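You operate a simulated robot arm through the tools that you are given. There is no shell and no other tool. Be economical: measure what you need, move in short steps, check, and stop when the job is done.

The job below is to be done with a simulated two-armed robot. You get a single attempt, and the scene is never put back.

Task
Open the upper red drawer, take the bolt on the clear end of the long bench and put it away in the inside of the upper red drawer, then shut the drawer. Then pull the bin cover open. Do these in the order given.

It is judged by the outcome, as a careful person would: the job done as asked, and still so three seconds after it is handed in. It fails if anything else is knocked over, pushed out of place, dropped, spilled or broken. Lids that push on must go on centred and level and be pressed home; caps that screw on are set level and turned clockwise until they are tight.

Robot
Two 7-joint arms with two-finger parallel grippers on one trunk, on a base that drives. Base frame: it is fixed to the floor where the robot stands at the start and does not move with it; the origin is under the middle of the robot, x ahead of it, y to its left, z up; the surface under the hand at the start is at about z = 0.95. Lengths are in m, angles in rad, forces in N, time in s.
The left shoulder is at the start at [0.05, 0.209, 1.171], the right one opposite. With the tool pointing down near the work surface each hand reaches from about 0.3 to 0.92 m from the robot's upright axis, wherever it stands, measured 20 degrees to its own side. Places, roughly: bin cover [-8.3, -5, 0.8]; bolt [0, -1.25, 1]; inside of the upper red drawer [0.9, -0.1, 0.8]; upper red drawer [0.8, -0.1, 0.8]. Payload 4.4 kg a hand.
The TCP of each hand is the grasp point between the finger pads, 0.023 m short of the fingertips. In the tool frame z runs along the fingers and y along their closing line. The gripper opens to 0.094 m. The fingers are 0.038 m wide and 0.01 m thick; the gripper's body (0.054 by 0.096 m) begins 0.039 m behind the TCP.
Orientation is told as [roll, pitch, yaw] about the base's x, y, z axes, in that order, counted from this pose: with the fingers straight down and closing along the base's y, the tool's x points along the base's -x, its y along +y and its z along -z.

Tools
- The arms move only by the tool move_arm. It takes "left_deltas", "right_deltas" or both (then of equal length, played together; a hand with none holds still); each is a list of rows, each a list of 3 entries, a list of its own where there are three numbers: the shift along the base's x, y, z in units of 50 mm (1.0 is 50 mm), then the turn, a rotation vector about the base's x, y, z in units of 5 degrees (1.0 is 5 degrees), then the opening in per cent of the stroke, from 0 (shut) to 100 (fully open). In form: [[[tx, ty, tz], [ax, ay, az], claw], ...]. A call has 1 to 10 rows; each row shifts and turns the commanded pose from where the row before left it. A call with a number of a shift or a turn outside -1 to 1 is refused whole. A row lasts 0.2 s, in which the tool goes at most 0.05 m and 0.15 rad; a call with a longer step from one row to the next is refused whole, and so is a gripper value outside its range. A pose out of reach is approached as far as the arm can. The call stops where the force on the tool passes 40 N (or 10 N more than at its start, if that is more) or the arm is blocked; 0.2 s more then pass. Each finger travels about 0.108 m/s and halts on what it meets, pressing with about 37 N; the grip force reading is that of the motor and also rises with nothing between the fingers. The clock runs only during rows and for 0.2 s after the last one: add rows that do not move to give the fingers time. The reply holds the time, the measured pose of the TCP, the force on the tool along the base axes, the opening and the grip force, in the units named above and with some noise, with the torque about the TCP (base axes, N m) and any sound that the robot's microphone picked up.
- Cameras (640 x 400 px; columns grow to the right, rows downward): "scene" is now at [0.1526, 0.0126, 1.3377]; the picture's right is [0.13, -0.99, 0.00], its down [-0.60, -0.08, -0.80] and it looks along [0.79, 0.10, -0.60] (base axes); focal length 249 px, centre (320, 200). "left" rides on the left gripper at [0.086, -0.016, -0.074] in its tool frame; the picture's right is [0.18, 0.98, 0.00], its down [-0.58, 0.11, -0.81] and it looks along [-0.79, 0.15, 0.59] (tool axes); focal length 243 px, centre (320, 200). "right" rides on the right gripper at [0.086, 0.016, -0.074] in its tool frame; the picture's right is [-0.18, 0.98, 0.00], its down [-0.58, -0.11, -0.81] and it looks along [-0.79, -0.15, 0.59] (tool axes); focal length 243 px, centre (320, 200). There is no depth. A picture from a camera that has moved, and an enlarged one, comes with that camera's place and axes in the base frame and with its lens.
- capture(camera): a new picture of that camera. It takes no simulated time.
- move_column(by): slides the trunk up (or, below 0, down) by that many m; the arms and the scene camera ride with it, the base frame stays. It gives what a move gives, with no picture.
- roll_base(legs): drives the robot by 1 to 6 legs, each [ahead, left, turn to the left] in m, m and rad, along the robot's own axes; the way and the turn of a leg run together, so that a leg with both is an arc; at most 1.5 m and 3.142 rad a leg. The arms and the cameras ride along, it lands a little off, and it stops where it bumps. It gives what a move gives.
- pan_tilt(pan, tilt): turns the head with the scene camera to pan (to the left, within 1.396 rad either way) and tilt (down, from -0.506 to 1.204), counted from straight ahead of the robot. It gives what a move gives.
- close_up(camera, box): a new picture of the part [left, top, right, bottom] of that camera's present view, enlarged. It takes no simulated time.
- hand_in(): hands the job in; it is judged then, once.

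Go step by step. Nothing tells you exact positions but the pictures and the camera data: compare them with the known pose of the tool, close in by small moves and look again before you grip or let go. The budget is 165 turns and 122 pictures, counting those below and the enlarged ones. Unless the task says otherwise, let go and move clear before handing in, and close with one line.

The tools are called after ">>>" as name(argument=value, ...) on one line, values as JSON. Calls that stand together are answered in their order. move_arm: Moves the arms, as the interface text tells. Its arguments: {"type":"object","properties":{"left_deltas":{"type":"array"},"right_deltas":{"type":"array"}},"required":[]} The other tools are called the same way: move_column (by) slides the trunk up or down; roll_base (legs) drives the base; pan_tilt (pan, tilt) turns the head that bears the scene camera; capture (camera) takes a picture; close_up (camera, box) takes an enlarged picture of a part of a camera's view; hand_in () hands the job in.

At the start:

```text
time: 0.0
left_position: [0.6147, 0.358, 1.0905]
left_orientation: [-0.001, 0.0, 0.001]
left_contact_force: [-0.8, 0.5, -0.1]
left_ft_torque: [0.03, 0.01, 0.02]
left_width: 0.0939
left_grip_force: 0.0
right_position: [0.6985, -0.1153, 1.1225]
right_orientation: [0.0, 0.001, -0.001]
right_contact_force: [0.8, -0.1, 0.1]
right_ft_torque: [0.02, -0.03, 0.04]
right_width: 0.094
right_grip_force: 0.0
trunk travel left (down, up): [-0.25, 0.313]
robot x, y, heading: [-0.0001, -0.0004, -0.003]
head pan, tilt: [0.129, 0.646]
```

scene: 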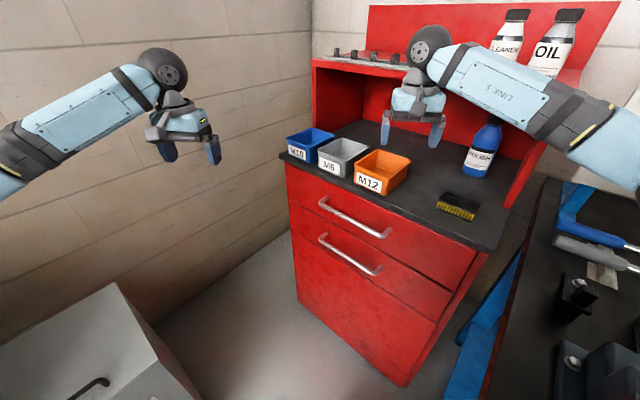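
right: 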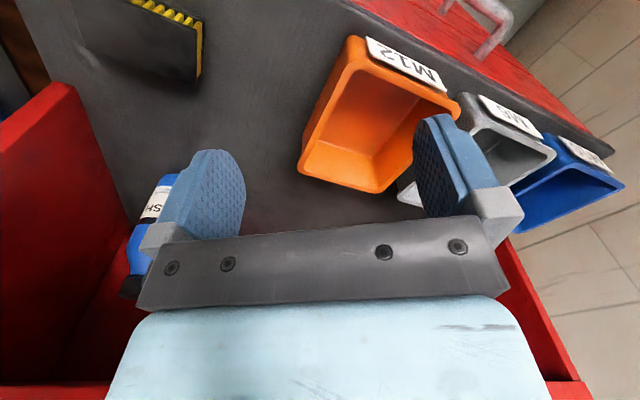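
left: 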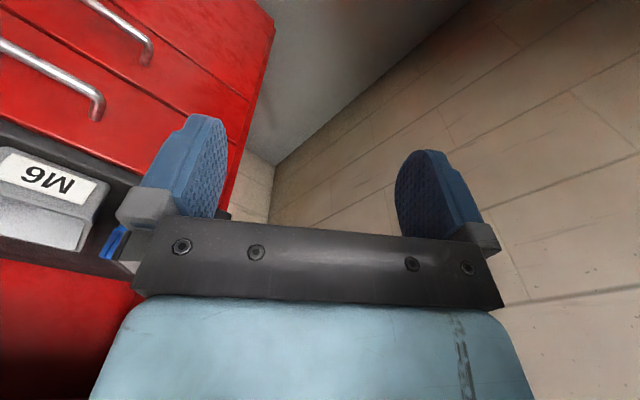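

I see the red cabinet turned about 33° to the right, with its upper handle near (0.78, 0, 0.8). I'll look closer at the handle and then at the bench on the right.

>>> close_up(camera="scene", box=[260, 140, 500, 290])

>>> pan_tilt(pan=-1.2, tilt=0.5)

>>> capture(camera="scene")

```text
2.67 times, centred on (380, 215) of scene
camera zoom: at [0.1526, 0.0126, 1.3377], right [0.13, -0.99, 0.0], down [-0.6, -0.08, -0.8], along [0.79, 0.1, -0.6], focal length 664 px, centre (160, 160)
```

zoom: 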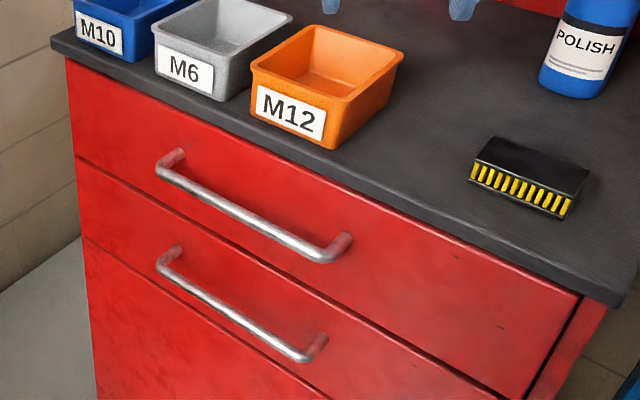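

```text
time: 1.5
left_position: [0.6131, 0.357, 1.0895]
left_orientation: [0.0, 0.0, 0.0]
left_contact_force: [0.8, 0.1, -0.4]
left_ft_torque: [0.0, 0.0, -0.02]
left_width: 0.0941
left_grip_force: 0.0
right_position: [0.6978, -0.1158, 1.1218]
right_orientation: [0.0, 0.001, 0.001]
right_contact_force: [-0.8, 0.6, 1.0]
right_ft_torque: [0.02, 0.01, 0.01]
right_width: 0.0942
right_grip_force: 0.1
trunk travel left (down, up): [-0.25, 0.313]
robot x, y, heading: [0.0021, 0.0012, 0.001]
head pan, tilt: [-1.201, 0.499]
```

```text
117 pictures are left
camera scene: at [0.0994, -0.0835, 1.3508], right [-0.93, -0.36, 0.0], down [-0.17, 0.45, -0.88], along [0.32, -0.82, -0.48], focal length 249 px, centre (320, 200)
```

scene: 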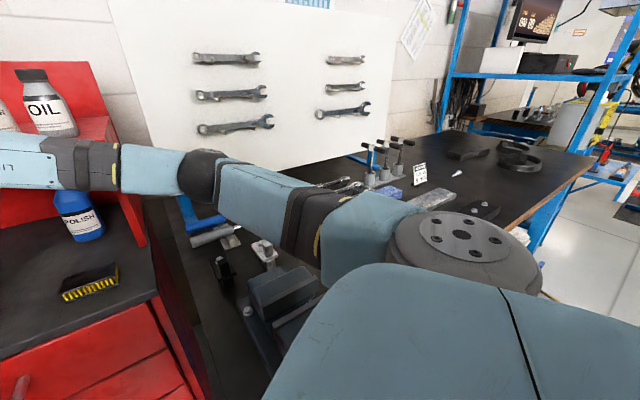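

The bolt is visible near (-0.08, -1.18) on the bench. Bench and cabinet share one orientation, so I'll check the white box on my left before I drive.

>>> pan_tilt(pan=0.8, tilt=0.9)

>>> capture(camera="scene")

>>> pan_tilt(pan=-0.4, tilt=0.9)

>>> capture(camera="scene")

```text
time: 3.4
left_position: [0.6131, 0.3575, 1.0913]
left_orientation: [0.002, 0.001, 0.0]
left_contact_force: [0.1, 0.3, 0.5]
left_ft_torque: [-0.02, 0.0, 0.01]
left_width: 0.0941
left_grip_force: 0.0
right_position: [0.6978, -0.1165, 1.1221]
right_orientation: [0.001, 0.0, 0.0]
right_contact_force: [-0.4, -0.3, 0.0]
right_ft_torque: [0.01, 0.01, -0.01]
right_width: 0.094
right_grip_force: 0.0
trunk travel left (down, up): [-0.25, 0.313]
robot x, y, heading: [-0.0006, -0.0015, -0.002]
head pan, tilt: [0.799, 0.901]
```

```text
116 pictures are left
camera scene: at [0.1191, 0.0554, 1.317], right [0.72, -0.7, 0.0], down [-0.55, -0.56, -0.62], along [0.43, 0.45, -0.78], focal length 249 px, centre (320, 200)
```

scene: 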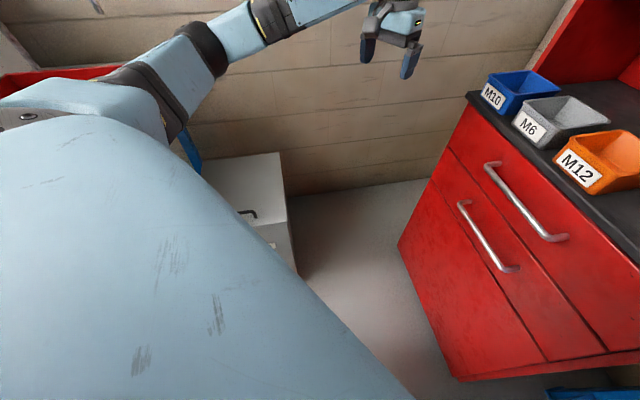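

```text
time: 4.8
left_position: [0.614, 0.3567, 1.0905]
left_orientation: [0.001, -0.001, 0.001]
left_contact_force: [0.1, -0.5, -0.1]
left_ft_torque: [0.01, 0.01, 0.02]
left_width: 0.0939
left_grip_force: 0.1
right_position: [0.6978, -0.116, 1.1225]
right_orientation: [0.001, 0.001, -0.001]
right_contact_force: [0.3, 0.6, -0.3]
right_ft_torque: [0.01, -0.02, 0.02]
right_width: 0.0943
right_grip_force: 0.0
trunk travel left (down, up): [-0.25, 0.313]
robot x, y, heading: [0.0021, 0.0041, -0.002]
head pan, tilt: [-0.4, 0.901]
```

```text
115 pictures are left
camera scene: at [0.136, -0.028, 1.317], right [-0.39, -0.92, 0.0], down [-0.72, 0.3, -0.62], along [0.57, -0.24, -0.78], focal length 249 px, centre (320, 200)
```

scene: 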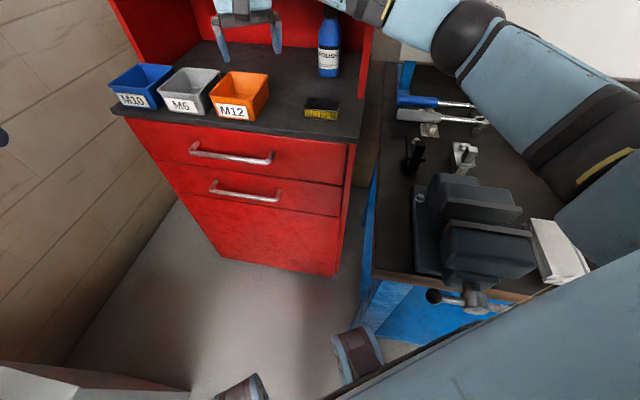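

The white box sits close on my left and the bench corner close on my right. I'll raise the trunk, back off, turn to face the cabinet squarely, and then shift left.

>>> move_column(by=0.15)

>>> roll_base(legs=[[-0.12, 0, 0], [0, 0, -0.574], [-0.05, 0.185, 0]])

>>> pan_tilt(pan=0.1, tilt=0.7)

>>> capture(camera="scene")

```text
time: 6.6
left_position: [0.6137, 0.3568, 1.2397]
left_orientation: [-0.001, -0.001, 0.0]
left_contact_force: [0.6, -1.0, -1.3]
left_ft_torque: [-0.06, 0.03, 0.02]
left_width: 0.094
left_grip_force: 0.0
right_position: [0.6979, -0.1172, 1.2714]
right_orientation: [-0.001, -0.001, 0.0]
right_contact_force: [0.3, -0.8, -0.5]
right_ft_torque: [-0.01, 0.01, 0.0]
right_width: 0.0942
right_grip_force: 0.1
trunk travel left (down, up): [-0.4, 0.163]
robot x, y, heading: [-0.0036, 0.0004, -0.0]
head pan, tilt: [-0.4, 0.901]
```

```text
time: 11.2
left_position: [0.6483, 0.1446, 1.2405]
left_orientation: [0.001, -0.002, -0.576]
left_contact_force: [-0.1, 0.1, -0.4]
left_ft_torque: [0.02, -0.01, 0.0]
left_width: 0.0942
left_grip_force: 0.0
right_position: [0.4604, -0.2979, 1.2722]
right_orientation: [-0.001, -0.001, -0.578]
right_contact_force: [0.0, -1.1, -1.1]
right_ft_torque: [-0.01, 0.02, -0.01]
right_width: 0.0936
right_grip_force: 0.0
trunk travel left (down, up): [-0.4, 0.163]
robot x, y, heading: [-0.057, 0.1779, -0.577]
head pan, tilt: [-0.4, 0.901]
```

```text
time: 12.2
left_position: [0.6482, 0.1442, 1.2405]
left_orientation: [0.0, 0.0, -0.576]
left_contact_force: [0.3, 0.1, -0.1]
left_ft_torque: [-0.03, -0.03, -0.02]
left_width: 0.0939
left_grip_force: 0.1
right_position: [0.4609, -0.2983, 1.2725]
right_orientation: [-0.001, 0.0, -0.578]
right_contact_force: [0.6, -0.2, 0.0]
right_ft_torque: [-0.02, -0.01, 0.0]
right_width: 0.094
right_grip_force: 0.0
trunk travel left (down, up): [-0.4, 0.163]
robot x, y, heading: [-0.0636, 0.1822, -0.576]
head pan, tilt: [0.099, 0.7]
```

```text
114 pictures are left
camera scene: at [0.0697, 0.1053, 1.4831], right [-0.46, -0.89, 0.0], down [-0.57, 0.3, -0.76], along [0.68, -0.35, -0.64], focal length 249 px, centre (320, 200)
```

scene: 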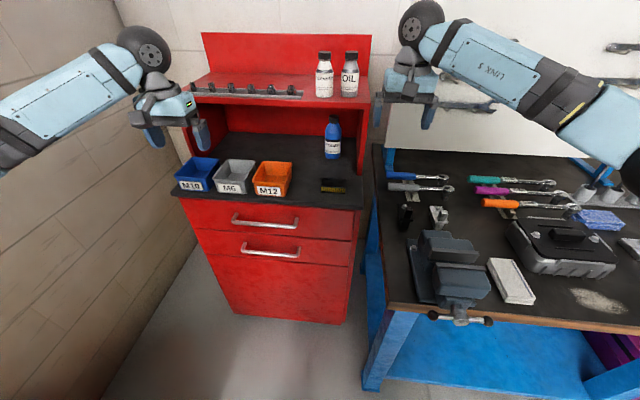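

The robot now faces the cabinet squarely, with the handle near (0.785, -0.02, 0.80). I'll turn the left hand to a tilted grasp with its fingers closing across the bar, and raise the right hand out of the way.

>>> move_arm(left_deltas=[[[-0.25, 0.17, 0], [-0.638, -0.119, 0.985], 100], [[-0.25, 0.17, 0], [-0.638, -0.119, 0.985], 100], [[-0.25, 0.17, 0], [-0.638, -0.119, 0.985], 100], [[-0.25, 0.17, 0], [-0.638, -0.119, 0.985], 100], [[-0.25, 0.17, 0], [-0.638, -0.119, 0.985], 100], [[-0.25, 0.17, 0], [-0.638, -0.119, 0.985], 100], [[0, 0, 0], [-0.638, -0.119, 0.985], 100], [[0, 0, 0], [-0.638, -0.119, 0.985], 100], [[0, 0, 0], [-0.638, -0.119, 0.985], 100]], right_deltas=[[[0, 0, 0.7], [0, 0, 0], 100], [[0, 0, 0.7], [0, 0, 0], 100], [[0, 0, 0.7], [0, 0, 0], 100], [[0, 0, 0.7], [0, 0, 0], 100], [[0, 0, 0.7], [0, 0, 0], 100], [[0, 0, 0], [0, 0, 0], 100], [[0, 0, 0], [0, 0, 0], 100], [[0, 0, 0], [0, 0, 0], 100], [[0, 0, 0], [0, 0, 0], 100]])

>>> move_arm(left_deltas=[[[0, 0, 0], [-0.638, -0.119, 0.985], 100], [[0, 0, 0], [-0.638, -0.119, 0.985], 100], [[0, 0, 0], [-0.638, -0.119, 0.985], 100], [[0, 0, 0], [-0.638, -0.119, 0.985], 100], [[0, 0, 0], [-0.638, -0.119, 0.985], 100], [[0, 0, 0], [-0.638, -0.119, 0.985], 100], [[0, 0, 0], [-0.638, -0.119, 0.985], 100], [[0, 0, 0], [-0.638, -0.119, 0.985], 100]])

>>> move_column(by=-0.2)

>>> capture(camera="scene")

>>> capture(camera="left")

```text
time: 14.2
left_position: [0.5723, 0.1947, 1.24]
left_orientation: [-0.47, -0.171, 0.253]
left_contact_force: [1.1, -0.3, -0.4]
left_ft_torque: [-0.01, 0.01, -0.03]
left_width: 0.0938
left_grip_force: 0.1
right_position: [0.4605, -0.2984, 1.447]
right_orientation: [0.001, 0.0, -0.577]
right_contact_force: [-1.8, 0.3, 0.0]
right_ft_torque: [0.0, -0.03, 0.02]
right_width: 0.0941
right_grip_force: 0.1
trunk travel left (down, up): [-0.4, 0.163]
robot x, y, heading: [-0.0641, 0.1798, -0.573]
head pan, tilt: [0.099, 0.7]
```

```text
time: 16.0
left_position: [0.5744, 0.1962, 1.2405]
left_orientation: [-0.872, 0.02, 0.987]
left_contact_force: [0.2, 0.7, 0.2]
left_ft_torque: [-0.02, 0.0, 0.03]
left_width: 0.0938
left_grip_force: 0.1
right_position: [0.4613, -0.2964, 1.4476]
right_orientation: [-0.001, -0.001, -0.577]
right_contact_force: [0.9, 0.0, -0.5]
right_ft_torque: [0.01, 0.0, -0.01]
right_width: 0.0938
right_grip_force: 0.0
trunk travel left (down, up): [-0.4, 0.163]
robot x, y, heading: [-0.0637, 0.1794, -0.572]
head pan, tilt: [0.099, 0.7]
```

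```text
time: 18.1
left_position: [0.5737, 0.1951, 1.0411]
left_orientation: [-0.873, 0.018, 0.986]
left_contact_force: [-0.3, 0.4, -0.3]
left_ft_torque: [0.0, -0.02, 0.0]
left_width: 0.0941
left_grip_force: 0.0
right_position: [0.4612, -0.2972, 1.2476]
right_orientation: [0.001, 0.001, -0.579]
right_contact_force: [-0.1, 1.0, -0.4]
right_ft_torque: [0.0, 0.03, -0.01]
right_width: 0.0943
right_grip_force: 0.1
trunk travel left (down, up): [-0.2, 0.363]
robot x, y, heading: [-0.0603, 0.1783, -0.58]
head pan, tilt: [0.099, 0.7]
```

```text
113 pictures are left
camera scene: at [0.0696, 0.1056, 1.2832], right [-0.46, -0.89, 0.0], down [-0.57, 0.3, -0.77], along [0.68, -0.35, -0.64], focal length 249 px, centre (320, 200)
```

scene: 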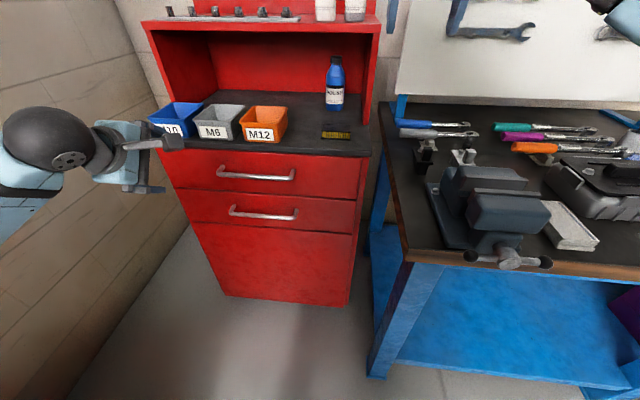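

```text
112 pictures are left
camera left: at [0.4875, 0.151, 1.104], right [-0.64, 0.18, -0.75], down [-0.25, 0.87, 0.42], along [0.73, 0.45, -0.51], focal length 243 px, centre (320, 200)
```

left: 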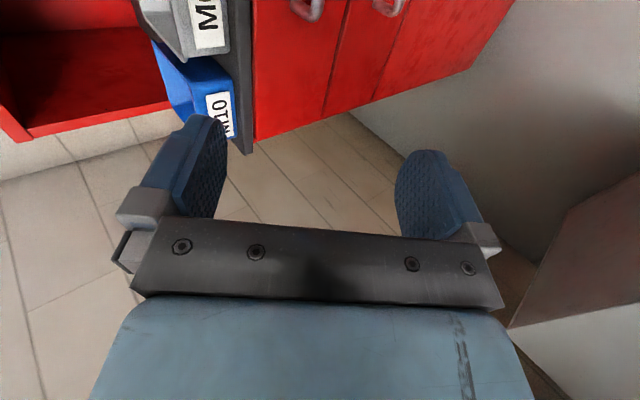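

The handle looks closer to z≈0.86. I'll tilt the hand 20° further towards horizontal and move to about 10 cm short of the bar.

>>> move_arm(left_deltas=[[[0.27, -0.61, -0.59], [-0.565, -0.825, 0], 60], [[0.27, -0.61, -0.59], [-0.565, -0.825, 0], 60], [[0.27, -0.61, -0.59], [-0.565, -0.825, 0], 60], [[0.27, -0.61, -0.59], [-0.565, -0.825, 0], 60], [[0.27, -0.61, -0.59], [0, 0, 0], 60], [[0, 0, 0], [0, 0, 0], 60]])

>>> capture(camera="scene")

>>> capture(camera="left")

```text
time: 19.5
left_position: [0.6402, 0.0441, 0.8932]
left_orientation: [-1.221, 0.023, 0.979]
left_contact_force: [0.0, -0.4, -0.6]
left_ft_torque: [0.0, -0.02, -0.02]
left_width: 0.0562
left_grip_force: 0.1
right_position: [0.4621, -0.2968, 1.2483]
right_orientation: [-0.001, 0.0, -0.576]
right_contact_force: [0.6, 0.1, -0.6]
right_ft_torque: [0.03, 0.02, -0.04]
right_width: 0.0938
right_grip_force: 0.1
trunk travel left (down, up): [-0.2, 0.363]
robot x, y, heading: [-0.0608, 0.179, -0.577]
head pan, tilt: [0.099, 0.7]
```

```text
111 pictures are left
camera scene: at [0.0697, 0.1062, 1.2832], right [-0.46, -0.89, 0.0], down [-0.57, 0.3, -0.77], along [0.68, -0.35, -0.64], focal length 249 px, centre (320, 200)
```

scene: 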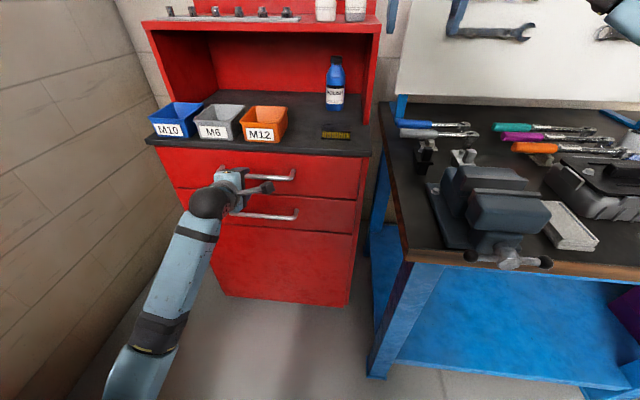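

```text
110 pictures are left
camera left: at [0.54, 0.0088, 0.9365], right [-0.39, 0.02, -0.92], down [-0.33, 0.93, 0.16], along [0.86, 0.37, -0.36], focal length 243 px, centre (320, 200)
```

left: 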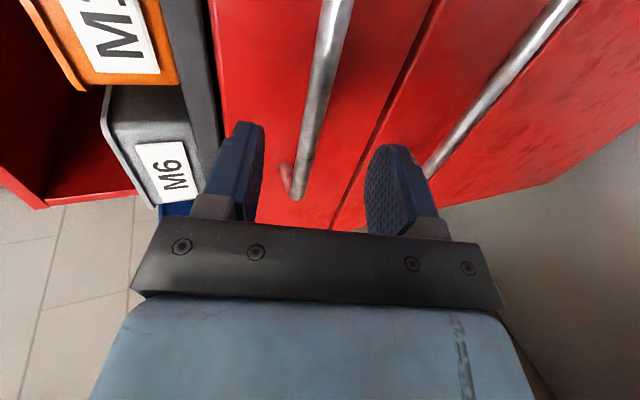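

Both views agree that the bar passes through about (0.72, -0.01, 0.86), in line with the approach. I'll advance 8 cm and look again.

>>> move_arm(left_deltas=[[[0.413, -0.283, -0.181], [0, 0, 0], 60], [[0.413, -0.283, -0.181], [0, 0, 0], 60], [[0.413, -0.283, -0.181], [0, 0, 0], 60]])

>>> capture(camera="left")

```text
time: 20.3
left_position: [0.707, 0.0143, 0.8546]
left_orientation: [-1.205, -0.006, 0.981]
left_contact_force: [-0.5, -1.1, -0.6]
left_ft_torque: [0.01, -0.01, 0.01]
left_width: 0.0559
left_grip_force: 0.1
right_position: [0.4622, -0.2968, 1.2461]
right_orientation: [0.0, 0.0, -0.577]
right_contact_force: [0.7, 0.0, -1.1]
right_ft_torque: [0.01, 0.01, -0.01]
right_width: 0.094
right_grip_force: 0.1
trunk travel left (down, up): [-0.2, 0.363]
robot x, y, heading: [-0.06, 0.1832, -0.575]
head pan, tilt: [0.099, 0.7]
```

```text
109 pictures are left
camera left: at [0.6059, -0.023, 0.8961], right [-0.39, 0.05, -0.92], down [-0.34, 0.92, 0.19], along [0.86, 0.38, -0.35], focal length 243 px, centre (320, 200)
```

left: 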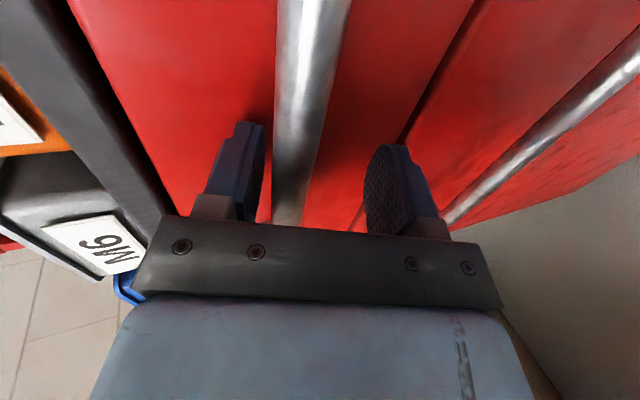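

The bar is between the fingers but still about 2.5 cm beyond the TCP. I'll go in a bit more.

>>> move_arm(left_deltas=[[[0.2, -0.14, 0.02], [0, 0, 0], 60], [[0.2, -0.14, 0.02], [0, 0, 0], 60], [[0, 0, 0], [0, 0, 0], 60]])

>>> capture(camera="left")

```text
time: 20.7
left_position: [0.7075, 0.0144, 0.8563]
left_orientation: [-1.206, -0.017, 0.98]
left_contact_force: [-30.5, 9.8, 3.4]
left_ft_torque: [-0.24, -0.91, -0.11]
left_width: 0.0528
left_grip_force: 0.1
right_position: [0.4586, -0.2955, 1.2501]
right_orientation: [0.002, -0.002, -0.575]
right_contact_force: [0.1, 0.1, -1.2]
right_ft_torque: [0.0, 0.01, 0.01]
right_width: 0.0937
right_grip_force: 0.1
trunk travel left (down, up): [-0.2, 0.363]
robot x, y, heading: [-0.0606, 0.1781, -0.58]
head pan, tilt: [0.099, 0.7]
stopped in row 1 (left hand): the force on the tool passed its limit at 55 N (the readings are from after the stop); the commanded pose is now the measured one
```

```text
108 pictures are left
camera left: at [0.6067, -0.0227, 0.8977], right [-0.38, 0.06, -0.92], down [-0.34, 0.92, 0.2], along [0.86, 0.38, -0.34], focal length 243 px, centre (320, 200)
```

left: 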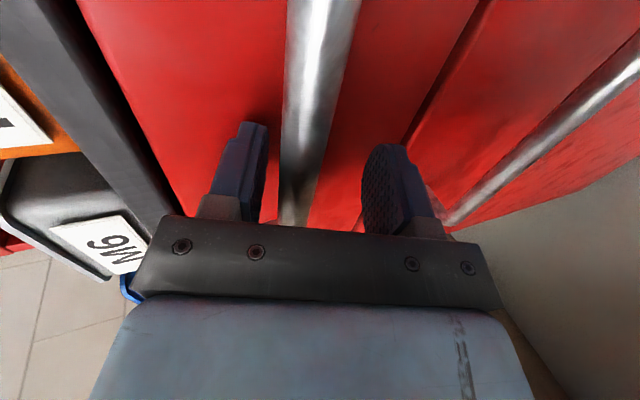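

The fingertips touched the drawer face, so the bar is already between the pads. I'll back off slightly and close.

>>> move_arm(left_deltas=[[[-0.08, 0.055, 0.05], [0, 0, 0], 60], [[0, 0, 0], [0, 0, 0], 20], [[0, 0, 0], [0, 0, 0], 0], [[0, 0, 0], [0, 0, 0], 0]])

>>> capture(camera="left")

```text
time: 21.5
left_position: [0.7118, 0.0226, 0.8677]
left_orientation: [-1.229, -0.031, 0.989]
left_contact_force: [0.5, -4.4, 25.3]
left_ft_torque: [-1.29, 1.09, 0.48]
left_width: 0.0159
left_grip_force: 45.3
right_position: [0.4588, -0.2978, 1.2469]
right_orientation: [0.0, 0.0, -0.577]
right_contact_force: [0.7, -0.2, -0.6]
right_ft_torque: [0.0, -0.02, -0.02]
right_width: 0.0938
right_grip_force: 0.1
trunk travel left (down, up): [-0.2, 0.363]
robot x, y, heading: [-0.0602, 0.1787, -0.583]
head pan, tilt: [0.099, 0.7]
stopped in row 3 (left hand): the force on the tool passed its limit at 50 N (the readings are from after the stop); the commanded pose is now the measured one
```

```text
107 pictures are left
camera left: at [0.6102, -0.0145, 0.906], right [-0.36, 0.05, -0.93], down [-0.35, 0.92, 0.18], along [0.87, 0.39, -0.31], focal length 243 px, centre (320, 200)
```

left: 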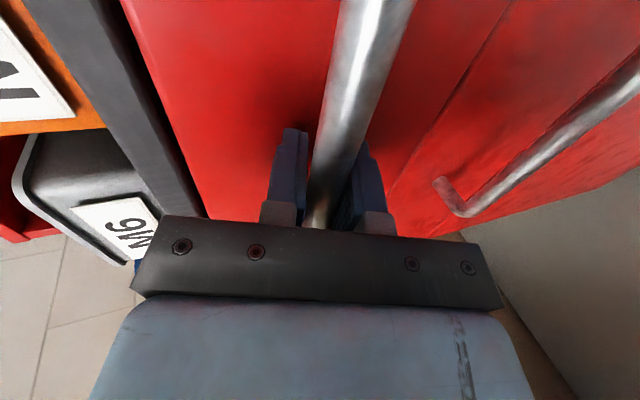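

The bar is gripped at width 0.016. Now I'll pull straight out along the cabinet's outward normal.

>>> move_arm(left_deltas=[[[0, 0, 0], [0, 0, 0], 0], [[-0.3, 0.2, 0], [0, 0, 0], 0], [[-0.3, 0.2, 0], [0, 0, 0], 0], [[-0.3, 0.2, 0], [0, 0, 0], 0], [[-0.3, 0.2, 0], [0, 0, 0], 0]])

```text
time: 22.1
left_position: [0.7075, 0.0335, 0.868]
left_orientation: [-1.219, -0.06, 0.987]
left_contact_force: [-6.3, -10.9, -3.1]
left_ft_torque: [-1.13, 0.76, 1.5]
left_width: 0.0167
left_grip_force: 45.2
right_position: [0.4582, -0.2989, 1.2469]
right_orientation: [0.0, -0.002, -0.581]
right_contact_force: [0.1, 0.3, -0.9]
right_ft_torque: [-0.06, 0.01, 0.01]
right_width: 0.094
right_grip_force: 0.0
trunk travel left (down, up): [-0.2, 0.363]
robot x, y, heading: [-0.0596, 0.1786, -0.577]
head pan, tilt: [0.099, 0.7]
stopped in row 3 (left hand): the force on the tool passed its limit at 47 N (the readings are from after the stop); the commanded pose is now the measured one
```

>>> capture(camera="scene")

>>> capture(camera="left")

```text
106 pictures are left
camera scene: at [0.0687, 0.1053, 1.2826], right [-0.46, -0.89, 0.0], down [-0.57, 0.3, -0.77], along [0.68, -0.35, -0.64], focal length 249 px, centre (320, 200)
```

scene: 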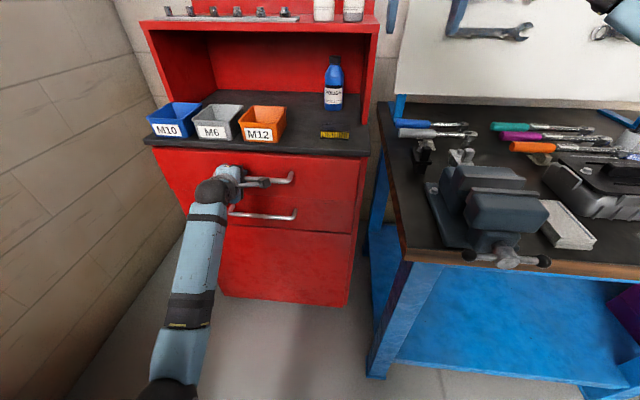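

```text
105 pictures are left
camera left: at [0.6059, -0.0037, 0.9047], right [-0.35, 0.08, -0.93], down [-0.35, 0.91, 0.21], along [0.87, 0.4, -0.3], focal length 243 px, centre (320, 200)
```

left: 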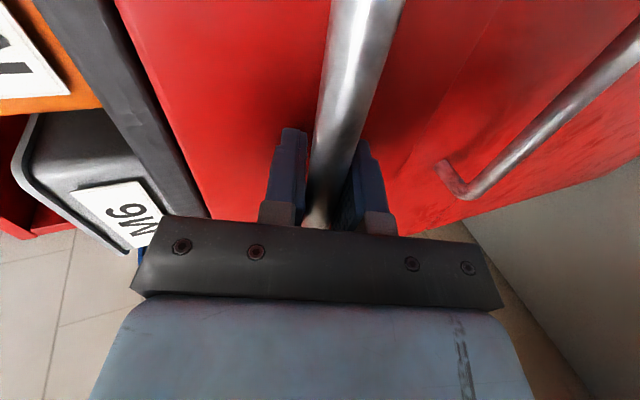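

It moved about 1 cm outward. I'll continue more slowly.

>>> move_arm(left_deltas=[[[-0.15, 0.1, 0], [0, 0, 0], 0], [[-0.15, 0.1, 0], [0, 0, 0], 0], [[-0.15, 0.1, 0], [0, 0, 0], 0], [[-0.15, 0.1, 0], [0, 0, 0], 0], [[-0.15, 0.1, 0], [0, 0, 0], 0], [[-0.15, 0.1, 0], [0, 0, 0], 0]])

```text
time: 22.5
left_position: [0.7068, 0.0409, 0.8686]
left_orientation: [-1.213, -0.072, 0.984]
left_contact_force: [-6.8, -8.1, -13.2]
left_ft_torque: [-1.14, 0.76, 1.45]
left_width: 0.0172
left_grip_force: 45.0
right_position: [0.4581, -0.3023, 1.2472]
right_orientation: [0.001, 0.001, -0.585]
right_contact_force: [-0.6, 0.6, 0.7]
right_ft_torque: [-0.02, -0.03, -0.02]
right_width: 0.0942
right_grip_force: 0.0
trunk travel left (down, up): [-0.2, 0.363]
robot x, y, heading: [-0.0605, 0.1754, -0.585]
head pan, tilt: [0.099, 0.7]
stopped in row 2 (left hand): the force on the tool passed its limit at 61 N (the readings are from after the stop); the commanded pose is now the measured one
```

>>> close_up(camera="scene", box=[130, 110, 390, 270])

```text
2.46 times, centred on (260, 190) of scene
camera zoom: at [0.0689, 0.1044, 1.2828], right [-0.47, -0.89, 0.0], down [-0.57, 0.3, -0.77], along [0.68, -0.36, -0.64], focal length 613 px, centre (468, 225)
```

zoom: 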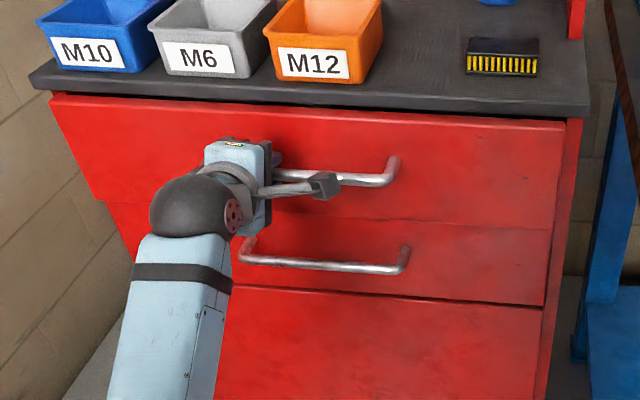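

The drawer has come out about 2 cm, so it is moving. The arm seems to be fighting its own posture, so I'll pull with the base instead.

>>> roll_base(legs=[[-0.05, 0, 0]])

>>> capture(camera="scene")

```text
time: 23.5
left_position: [0.6659, 0.0674, 0.8692]
left_orientation: [-1.216, -0.076, 0.985]
left_contact_force: [-8.9, -12.2, -19.4]
left_ft_torque: [-1.54, 0.78, 0.45]
left_width: 0.0174
left_grip_force: 44.9
right_position: [0.4171, -0.2763, 1.2466]
right_orientation: [-0.001, 0.001, -0.585]
right_contact_force: [-0.1, 0.3, 0.8]
right_ft_torque: [-0.02, -0.02, 0.05]
right_width: 0.0939
right_grip_force: 0.0
trunk travel left (down, up): [-0.2, 0.363]
robot x, y, heading: [-0.1031, 0.207, -0.579]
head pan, tilt: [0.099, 0.7]
```

```text
103 pictures are left
camera scene: at [0.0286, 0.1301, 1.2826], right [-0.47, -0.89, 0.0], down [-0.57, 0.3, -0.76], along [0.68, -0.36, -0.65], focal length 249 px, centre (320, 200)
```

scene: 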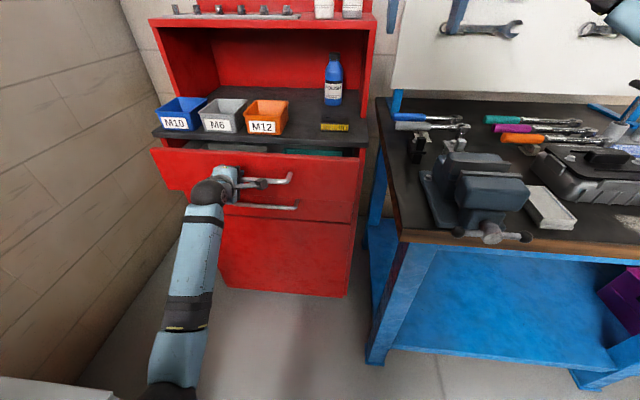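

The base pull works, so I'll continue another 16 cm.

>>> roll_base(legs=[[-0.16, 0, 0]])

>>> capture(camera="scene")

```text
time: 24.9
left_position: [0.5328, 0.1554, 0.8695]
left_orientation: [-1.213, -0.075, 0.984]
left_contact_force: [3.9, 3.3, -10.8]
left_ft_torque: [-1.26, 0.75, 1.07]
left_width: 0.0172
left_grip_force: 44.8
right_position: [0.2837, -0.1869, 1.247]
right_orientation: [-0.002, 0.002, -0.589]
right_contact_force: [0.5, 0.8, 0.7]
right_ft_torque: [-0.02, 0.0, -0.01]
right_width: 0.0942
right_grip_force: 0.0
trunk travel left (down, up): [-0.2, 0.363]
robot x, y, heading: [-0.2319, 0.2933, -0.579]
head pan, tilt: [0.099, 0.7]
```

```text
102 pictures are left
camera scene: at [-0.1042, 0.2194, 1.2829], right [-0.47, -0.88, 0.0], down [-0.57, 0.3, -0.76], along [0.68, -0.36, -0.65], focal length 249 px, centre (320, 200)
```

scene: 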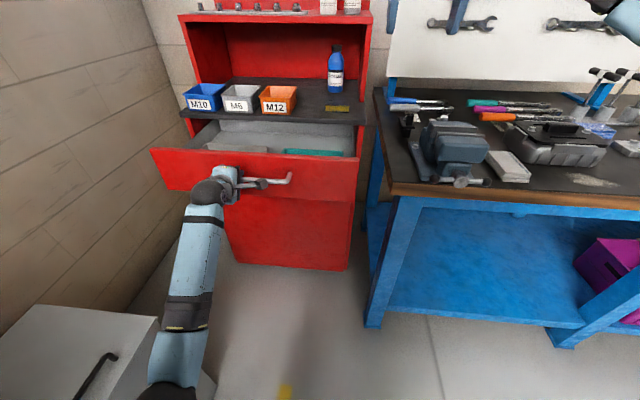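

The drawer is open about 23 cm, which is enough. I'll release the handle and withdraw the left hand.

>>> move_arm(left_deltas=[[[0, 0, 0], [0, 0, 0], 40], [[0, 0, 0], [0, 0, 0], 60], [[-0.4, 0.27, 0.1], [0, 0, 0], 60], [[-0.4, 0.27, 0.2], [0, 0, 0], 60], [[-0.4, 0.27, 0.3], [0, 0, 0], 60], [[0, 0, 0.9], [0, 0, 0], 60], [[0, 0, 0.9], [0, 0, 0], 60], [[0, 0, 0.9], [0, 0, 0], 60], [[0, 0, 0.9], [0, 0, 0], 60]])

>>> capture(camera="scene")

```text
time: 26.2
left_position: [0.4967, 0.2462, 0.9153]
left_orientation: [-1.194, -0.236, 1.021]
left_contact_force: [0.1, 0.8, -0.6]
left_ft_torque: [0.0, -0.04, -0.03]
left_width: 0.0562
left_grip_force: 0.0
right_position: [0.2822, -0.1876, 1.2453]
right_orientation: [-0.001, -0.001, -0.587]
right_contact_force: [0.3, -0.6, -0.5]
right_ft_torque: [0.0, 0.01, 0.01]
right_width: 0.0941
right_grip_force: 0.1
trunk travel left (down, up): [-0.2, 0.363]
robot x, y, heading: [-0.2339, 0.2949, -0.589]
head pan, tilt: [0.099, 0.7]
stopped in row 6 (left hand): the arm was blocked; the commanded pose is now the measured one
```

```text
101 pictures are left
camera scene: at [-0.1053, 0.2186, 1.2813], right [-0.47, -0.88, 0.0], down [-0.57, 0.3, -0.76], along [0.68, -0.36, -0.64], focal length 249 px, centre (320, 200)
```

scene: 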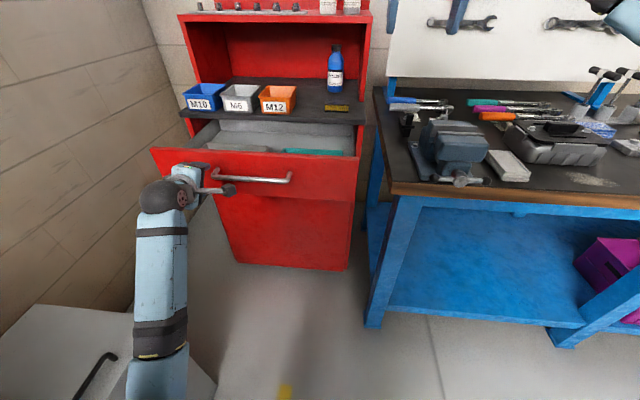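

The hand is clear of the handle but the wrist is at a joint limit in this pose. I'll unwind the rotation while moving back and up.

>>> move_arm(left_deltas=[[[-0.2, 0.14, 0.1], [0.565, 0.825, 0], 60], [[-0.2, 0.14, 0.2], [0.565, 0.825, 0], 60], [[-0.2, 0.14, 0.3], [0.565, 0.825, 0], 60], [[0, 0, 0.4], [0.565, 0.825, 0], 60], [[0, 0, 0.4], [0.638, 0.119, -0.985], 60], [[0, 0, 0.4], [0.638, 0.119, -0.985], 60], [[0, 0, 0.4], [0.638, 0.119, -0.985], 60], [[0, 0, 0.4], [0.638, 0.119, -0.985], 60], [[0, 0, 0.4], [0.638, 0.119, -0.985], 60]])

>>> capture(camera="scene")

```text
time: 28.2
left_position: [0.4661, 0.2666, 1.0675]
left_orientation: [-0.579, -0.373, 0.422]
left_contact_force: [-0.8, -0.6, 0.1]
left_ft_torque: [0.0, -0.01, 0.02]
left_width: 0.0567
left_grip_force: 0.0
right_position: [0.2816, -0.1875, 1.2479]
right_orientation: [0.001, 0.0, -0.588]
right_contact_force: [-0.6, -0.5, 0.0]
right_ft_torque: [0.05, -0.03, -0.02]
right_width: 0.094
right_grip_force: 0.0
trunk travel left (down, up): [-0.2, 0.363]
robot x, y, heading: [-0.237, 0.2933, -0.588]
head pan, tilt: [0.099, 0.7]
```

```text
100 pictures are left
camera scene: at [-0.1061, 0.219, 1.2831], right [-0.47, -0.88, 0.0], down [-0.57, 0.3, -0.77], along [0.68, -0.36, -0.64], focal length 249 px, centre (320, 200)
```

scene: 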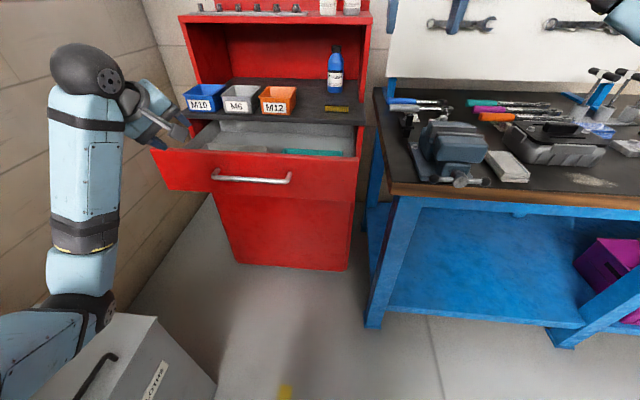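

The drawer stands open and the left arm is clear. I'll finish unwinding the left hand, raise the trunk, and strafe right along the bench towards the bolt.

>>> move_arm(left_deltas=[[[0, 0, 0.2], [0.638, 0.119, -0.985], 60], [[0, 0, 0.2], [0.638, 0.119, -0.985], 60], [[0, 0, 0.2], [0.638, 0.119, -0.985], 60], [[0, 0, 0.2], [0.638, 0.119, -0.985], 60], [[0, 0, 0.2], [0.638, 0.119, -0.985], 60], [[0, 0, 0.2], [0.638, 0.119, -0.985], 60], [[0, 0, 0.2], [0.638, 0.119, -0.985], 60], [[0, 0, 0.2], [0.638, 0.119, -0.985], 60]])

>>> move_column(by=0.15)

>>> roll_base(legs=[[0, -0.88, 0]])

>>> pan_tilt(pan=-0.2, tilt=0.7)

>>> capture(camera="scene")

```text
time: 30.0
left_position: [0.4683, 0.2664, 1.1472]
left_orientation: [-0.114, -0.293, -0.428]
left_contact_force: [0.1, 0.1, -0.9]
left_ft_torque: [-0.01, 0.0, 0.0]
left_width: 0.056
left_grip_force: 0.1
right_position: [0.2824, -0.188, 1.2479]
right_orientation: [0.0, 0.0, -0.587]
right_contact_force: [0.2, -0.4, 0.0]
right_ft_torque: [-0.01, -0.03, 0.02]
right_width: 0.0943
right_grip_force: 0.0
trunk travel left (down, up): [-0.2, 0.363]
robot x, y, heading: [-0.2364, 0.2962, -0.582]
head pan, tilt: [0.099, 0.7]
```

```text
time: 31.8
left_position: [0.4674, 0.2659, 1.2974]
left_orientation: [-0.117, -0.291, -0.427]
left_contact_force: [0.6, 0.8, -0.1]
left_ft_torque: [0.01, 0.01, 0.0]
left_width: 0.0564
left_grip_force: 0.1
right_position: [0.2827, -0.1877, 1.3972]
right_orientation: [0.001, 0.0, -0.588]
right_contact_force: [-0.3, -0.1, -0.8]
right_ft_torque: [-0.02, -0.03, -0.03]
right_width: 0.0941
right_grip_force: 0.0
trunk travel left (down, up): [-0.35, 0.213]
robot x, y, heading: [-0.2378, 0.2924, -0.588]
head pan, tilt: [0.099, 0.7]
```

```text
time: 39.9
left_position: [-0.0167, -0.4663, 1.2973]
left_orientation: [-0.116, -0.291, -0.423]
left_contact_force: [0.8, -0.9, 0.4]
left_ft_torque: [-0.04, -0.01, 0.04]
left_width: 0.0564
left_grip_force: 0.0
right_position: [-0.2026, -0.9215, 1.3979]
right_orientation: [0.001, 0.001, -0.584]
right_contact_force: [-0.6, 0.6, 0.3]
right_ft_torque: [0.02, -0.03, 0.0]
right_width: 0.0941
right_grip_force: 0.1
trunk travel left (down, up): [-0.35, 0.213]
robot x, y, heading: [-0.7247, -0.442, -0.583]
head pan, tilt: [0.099, 0.7]
```

```text
time: 40.7
left_position: [-0.0171, -0.4674, 1.2975]
left_orientation: [-0.116, -0.291, -0.425]
left_contact_force: [-0.4, -0.5, 1.2]
left_ft_torque: [-0.01, 0.0, -0.02]
left_width: 0.0564
left_grip_force: 0.1
right_position: [-0.2018, -0.9212, 1.3964]
right_orientation: [-0.001, 0.0, -0.583]
right_contact_force: [0.0, 0.6, 0.6]
right_ft_torque: [0.01, -0.02, -0.02]
right_width: 0.0943
right_grip_force: 0.0
trunk travel left (down, up): [-0.35, 0.213]
robot x, y, heading: [-0.7208, -0.4391, -0.581]
head pan, tilt: [-0.201, 0.7]
```

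```text
99 pictures are left
camera scene: at [-0.6057, -0.5358, 1.4331], right [-0.71, -0.71, 0.0], down [-0.46, 0.45, -0.76], along [0.54, -0.54, -0.64], focal length 249 px, centre (320, 200)
```

scene: 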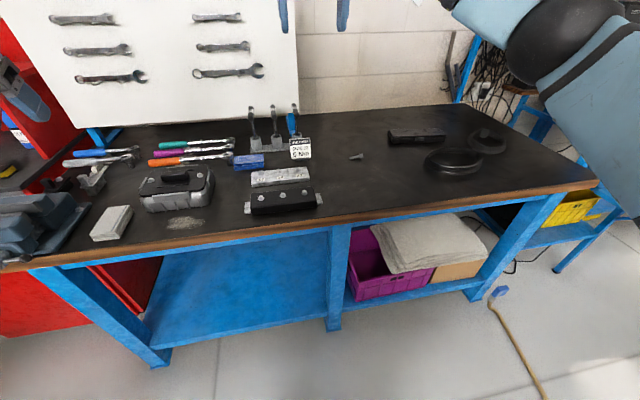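

The bolt is lying near (-0.12, -1.2). I'll drive forward 0.22 m and bring the right hand over it.

>>> roll_base(legs=[[0.22, 0, 0]])

>>> close_up(camera="scene", box=[260, 100, 500, 250])

>>> capture(camera="right")

```text
time: 42.4
left_position: [0.1672, -0.589, 1.2985]
left_orientation: [-0.118, -0.293, -0.427]
left_contact_force: [0.4, 0.3, 0.6]
left_ft_torque: [-0.01, 0.03, 0.04]
left_width: 0.0564
left_grip_force: 0.0
right_position: [-0.0186, -1.0426, 1.3977]
right_orientation: [0.0, -0.001, -0.584]
right_contact_force: [0.4, -0.7, 0.3]
right_ft_torque: [0.03, 0.0, 0.02]
right_width: 0.0939
right_grip_force: 0.1
trunk travel left (down, up): [-0.35, 0.213]
robot x, y, heading: [-0.5374, -0.5608, -0.583]
head pan, tilt: [-0.201, 0.7]
```

```text
2.67 times, centred on (380, 175) of scene
camera zoom: at [-0.422, -0.6572, 1.4332], right [-0.71, -0.71, 0.0], down [-0.46, 0.45, -0.77], along [0.54, -0.54, -0.64], focal length 664 px, centre (160, 267)
```

zoom: 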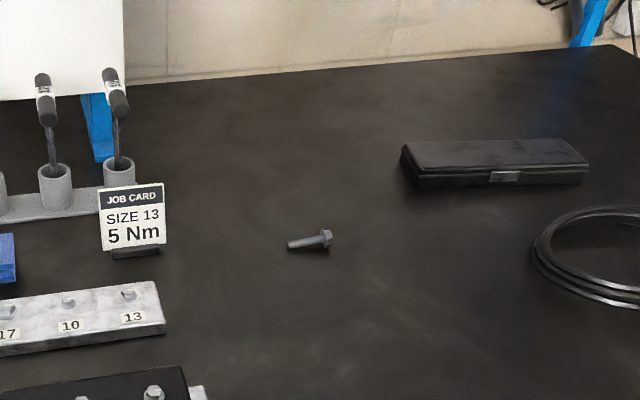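

```text
97 pictures are left
camera right: at [-0.0819, -0.9816, 1.4731], right [0.7, 0.72, 0.0], down [0.42, -0.41, 0.81], along [0.58, -0.56, -0.59], focal length 243 px, centre (320, 200)
```

right: 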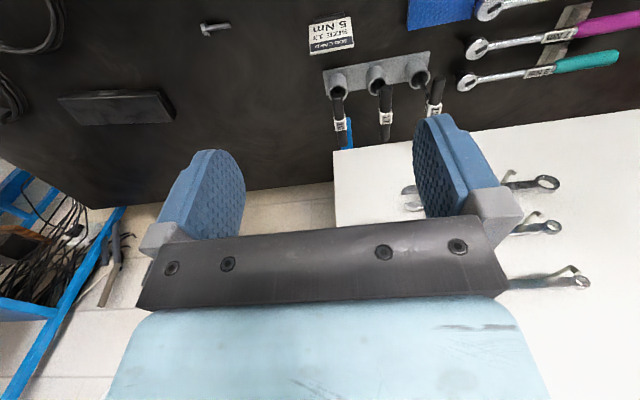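

The bolt is lying near (-0.105, -1.225) with its axis along the bench. I'll yaw the right hand 90° so the fingers close across the shank, descending to z≈1.10 above it.

>>> move_arm(right_deltas=[[[-0.096, -0.203, -0.33], [0, 0, -1], 80], [[-0.096, -0.203, -0.33], [0, 0, -1], 80], [[-0.096, -0.203, -0.33], [0, 0, -1], 80], [[-0.096, -0.203, -0.33], [0, 0, -1], 80], [[-0.096, -0.203, -0.33], [0, 0, -1], 80], [[-0.096, -0.203, -0.33], [0, 0, -1], 80], [[-0.096, -0.203, -0.33], [0, 0, -1], 80], [[-0.096, -0.203, -0.33], [0, 0, -1], 80], [[-0.096, -0.203, -0.33], [0, 0, -1], 80]])

>>> move_arm(right_deltas=[[[-0.096, -0.203, -0.33], [0, 0, -1], 80], [[-0.096, -0.203, -0.33], [0, 0, -1], 80], [[-0.096, -0.203, -0.33], [0, 0, -1], 80], [[-0.096, -0.203, -0.33], [0, 0, -1], 80], [[-0.096, -0.203, -0.33], [0, 0, -1], 80], [[-0.096, -0.203, -0.33], [0, 0, -1], 80], [[-0.096, -0.203, -0.33], [0, 0, -1], 80], [[-0.096, -0.203, -0.33], [0, 0, -1], 80], [[-0.096, -0.203, -0.33], [0, 0, -1], 80]])

>>> capture(camera="right")

>>> capture(camera="scene")

```text
time: 44.4
left_position: [0.1666, -0.5902, 1.2973]
left_orientation: [-0.116, -0.292, -0.425]
left_contact_force: [-0.2, -0.1, -0.2]
left_ft_torque: [0.03, 0.02, 0.0]
left_width: 0.0567
left_grip_force: 0.0
right_position: [-0.0609, -1.1354, 1.2486]
right_orientation: [0.0, -0.001, -1.372]
right_contact_force: [-1.0, 0.7, 0.1]
right_ft_torque: [-0.01, -0.01, 0.0]
right_width: 0.0749
right_grip_force: 0.0
trunk travel left (down, up): [-0.35, 0.213]
robot x, y, heading: [-0.5355, -0.5567, -0.587]
head pan, tilt: [-0.201, 0.7]
```

```text
time: 46.4
left_position: [0.1669, -0.5883, 1.2981]
left_orientation: [-0.114, -0.291, -0.427]
left_contact_force: [0.7, -0.2, -0.3]
left_ft_torque: [-0.02, 0.0, 0.03]
left_width: 0.0566
left_grip_force: 0.0
right_position: [-0.1051, -1.2272, 1.0999]
right_orientation: [0.0, -0.001, -2.157]
right_contact_force: [0.2, 0.2, 0.1]
right_ft_torque: [-0.01, 0.0, -0.03]
right_width: 0.0752
right_grip_force: 0.0
trunk travel left (down, up): [-0.35, 0.213]
robot x, y, heading: [-0.5368, -0.5627, -0.578]
head pan, tilt: [-0.201, 0.7]
```

```text
96 pictures are left
camera right: at [-0.0432, -1.1638, 1.1755], right [0.72, -0.7, 0.0], down [-0.41, -0.42, 0.81], along [-0.56, -0.58, -0.59], focal length 243 px, centre (320, 200)
```

right: 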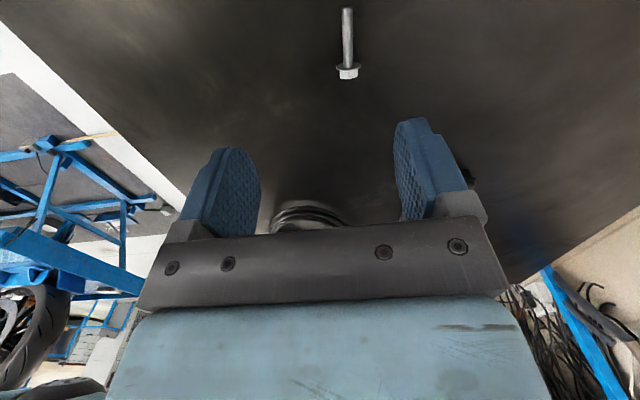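

```text
95 pictures are left
camera scene: at [-0.4217, -0.6581, 1.4331], right [-0.71, -0.71, 0.0], down [-0.46, 0.46, -0.76], along [0.54, -0.54, -0.64], focal length 249 px, centre (320, 200)
```

scene: 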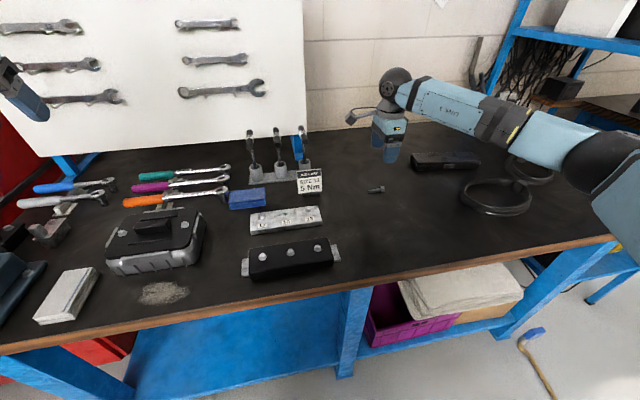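

The bolt from this view is at about (-0.085, -1.24). I'll shift and descend to z≈1.01, then check.

>>> move_arm(right_deltas=[[[0.2, -0.12, -0.6], [0, 0, 0], 70], [[0.2, -0.12, -0.6], [0, 0, 0], 60], [[0, 0, -0.6], [0, 0, 0], 60]])

>>> capture(camera="right")

>>> close_up(camera="scene", box=[320, 110, 480, 210])

```text
time: 47.2
left_position: [0.1662, -0.5886, 1.2966]
left_orientation: [-0.115, -0.29, -0.428]
left_contact_force: [-0.1, 0.7, -0.8]
left_ft_torque: [-0.01, -0.04, 0.0]
left_width: 0.0563
left_grip_force: 0.0
right_position: [-0.085, -1.2378, 1.0095]
right_orientation: [0.001, 0.0, -2.155]
right_contact_force: [-0.5, -0.4, 0.8]
right_ft_torque: [0.01, 0.01, -0.03]
right_width: 0.0563
right_grip_force: 0.1
trunk travel left (down, up): [-0.35, 0.213]
robot x, y, heading: [-0.5398, -0.5649, -0.582]
head pan, tilt: [-0.201, 0.7]
```

```text
94 pictures are left
camera right: at [-0.0238, -1.1764, 1.0848], right [0.72, -0.7, 0.0], down [-0.41, -0.42, 0.81], along [-0.56, -0.58, -0.59], focal length 243 px, centre (320, 200)
```

right: 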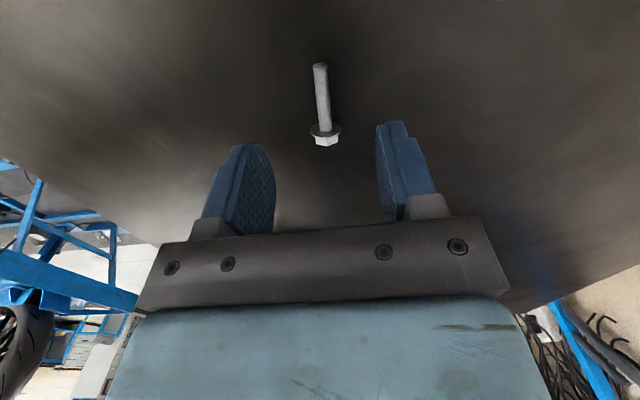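

```text
4.00 times, centred on (400, 160) of scene
camera zoom: at [-0.4215, -0.6581, 1.4331], right [-0.71, -0.71, 0.0], down [-0.46, 0.46, -0.76], along [0.54, -0.54, -0.64], focal length 996 px, centre (0, 360)
```

zoom: 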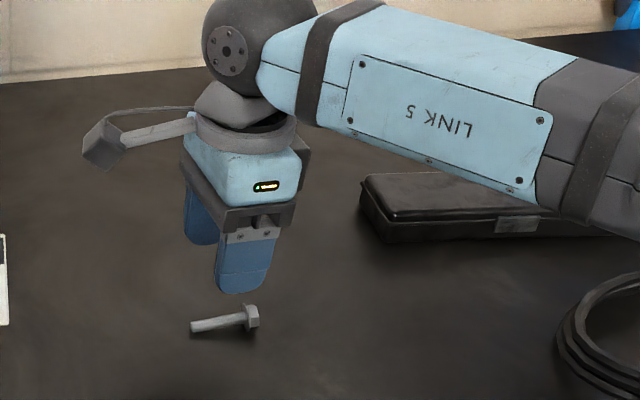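

Triangulating the views puts the bolt lower, at z≈0.93 near (-0.093, -1.25). I'll go down to z≈0.96 and check again.

>>> move_arm(right_deltas=[[[-0.08, -0.12, -0.4], [0, 0, 0], 60], [[-0.08, -0.12, -0.4], [0, 0, 0], 60], [[0, 0, -0.2], [0, 0, 0], 60]])

>>> capture(camera="right")

>>> close_up(camera="scene", box=[320, 130, 480, 230])

```text
time: 48.0
left_position: [0.1688, -0.5881, 1.2962]
left_orientation: [-0.117, -0.292, -0.426]
left_contact_force: [0.3, 0.8, 0.2]
left_ft_torque: [-0.02, 0.01, 0.01]
left_width: 0.0568
left_grip_force: 0.1
right_position: [-0.0914, -1.2506, 0.9607]
right_orientation: [0.0, 0.0, -2.157]
right_contact_force: [0.3, -1.0, -0.5]
right_ft_torque: [-0.01, -0.02, 0.01]
right_width: 0.0566
right_grip_force: 0.0
trunk travel left (down, up): [-0.35, 0.213]
robot x, y, heading: [-0.5368, -0.5645, -0.584]
head pan, tilt: [-0.201, 0.7]
```

```text
92 pictures are left
camera right: at [-0.0312, -1.1874, 1.0356], right [0.72, -0.7, 0.0], down [-0.41, -0.42, 0.81], along [-0.56, -0.58, -0.59], focal length 243 px, centre (320, 200)
```

right: 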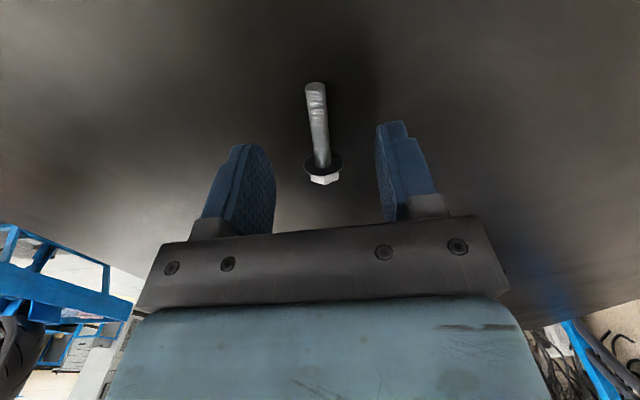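

```text
4.00 times, centred on (400, 180) of scene
camera zoom: at [-0.4214, -0.6573, 1.4331], right [-0.71, -0.71, 0.0], down [-0.46, 0.45, -0.76], along [0.54, -0.54, -0.64], focal length 996 px, centre (0, 280)
```

zoom: 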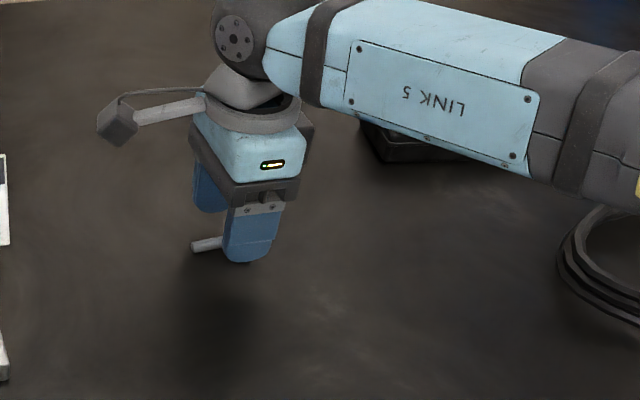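

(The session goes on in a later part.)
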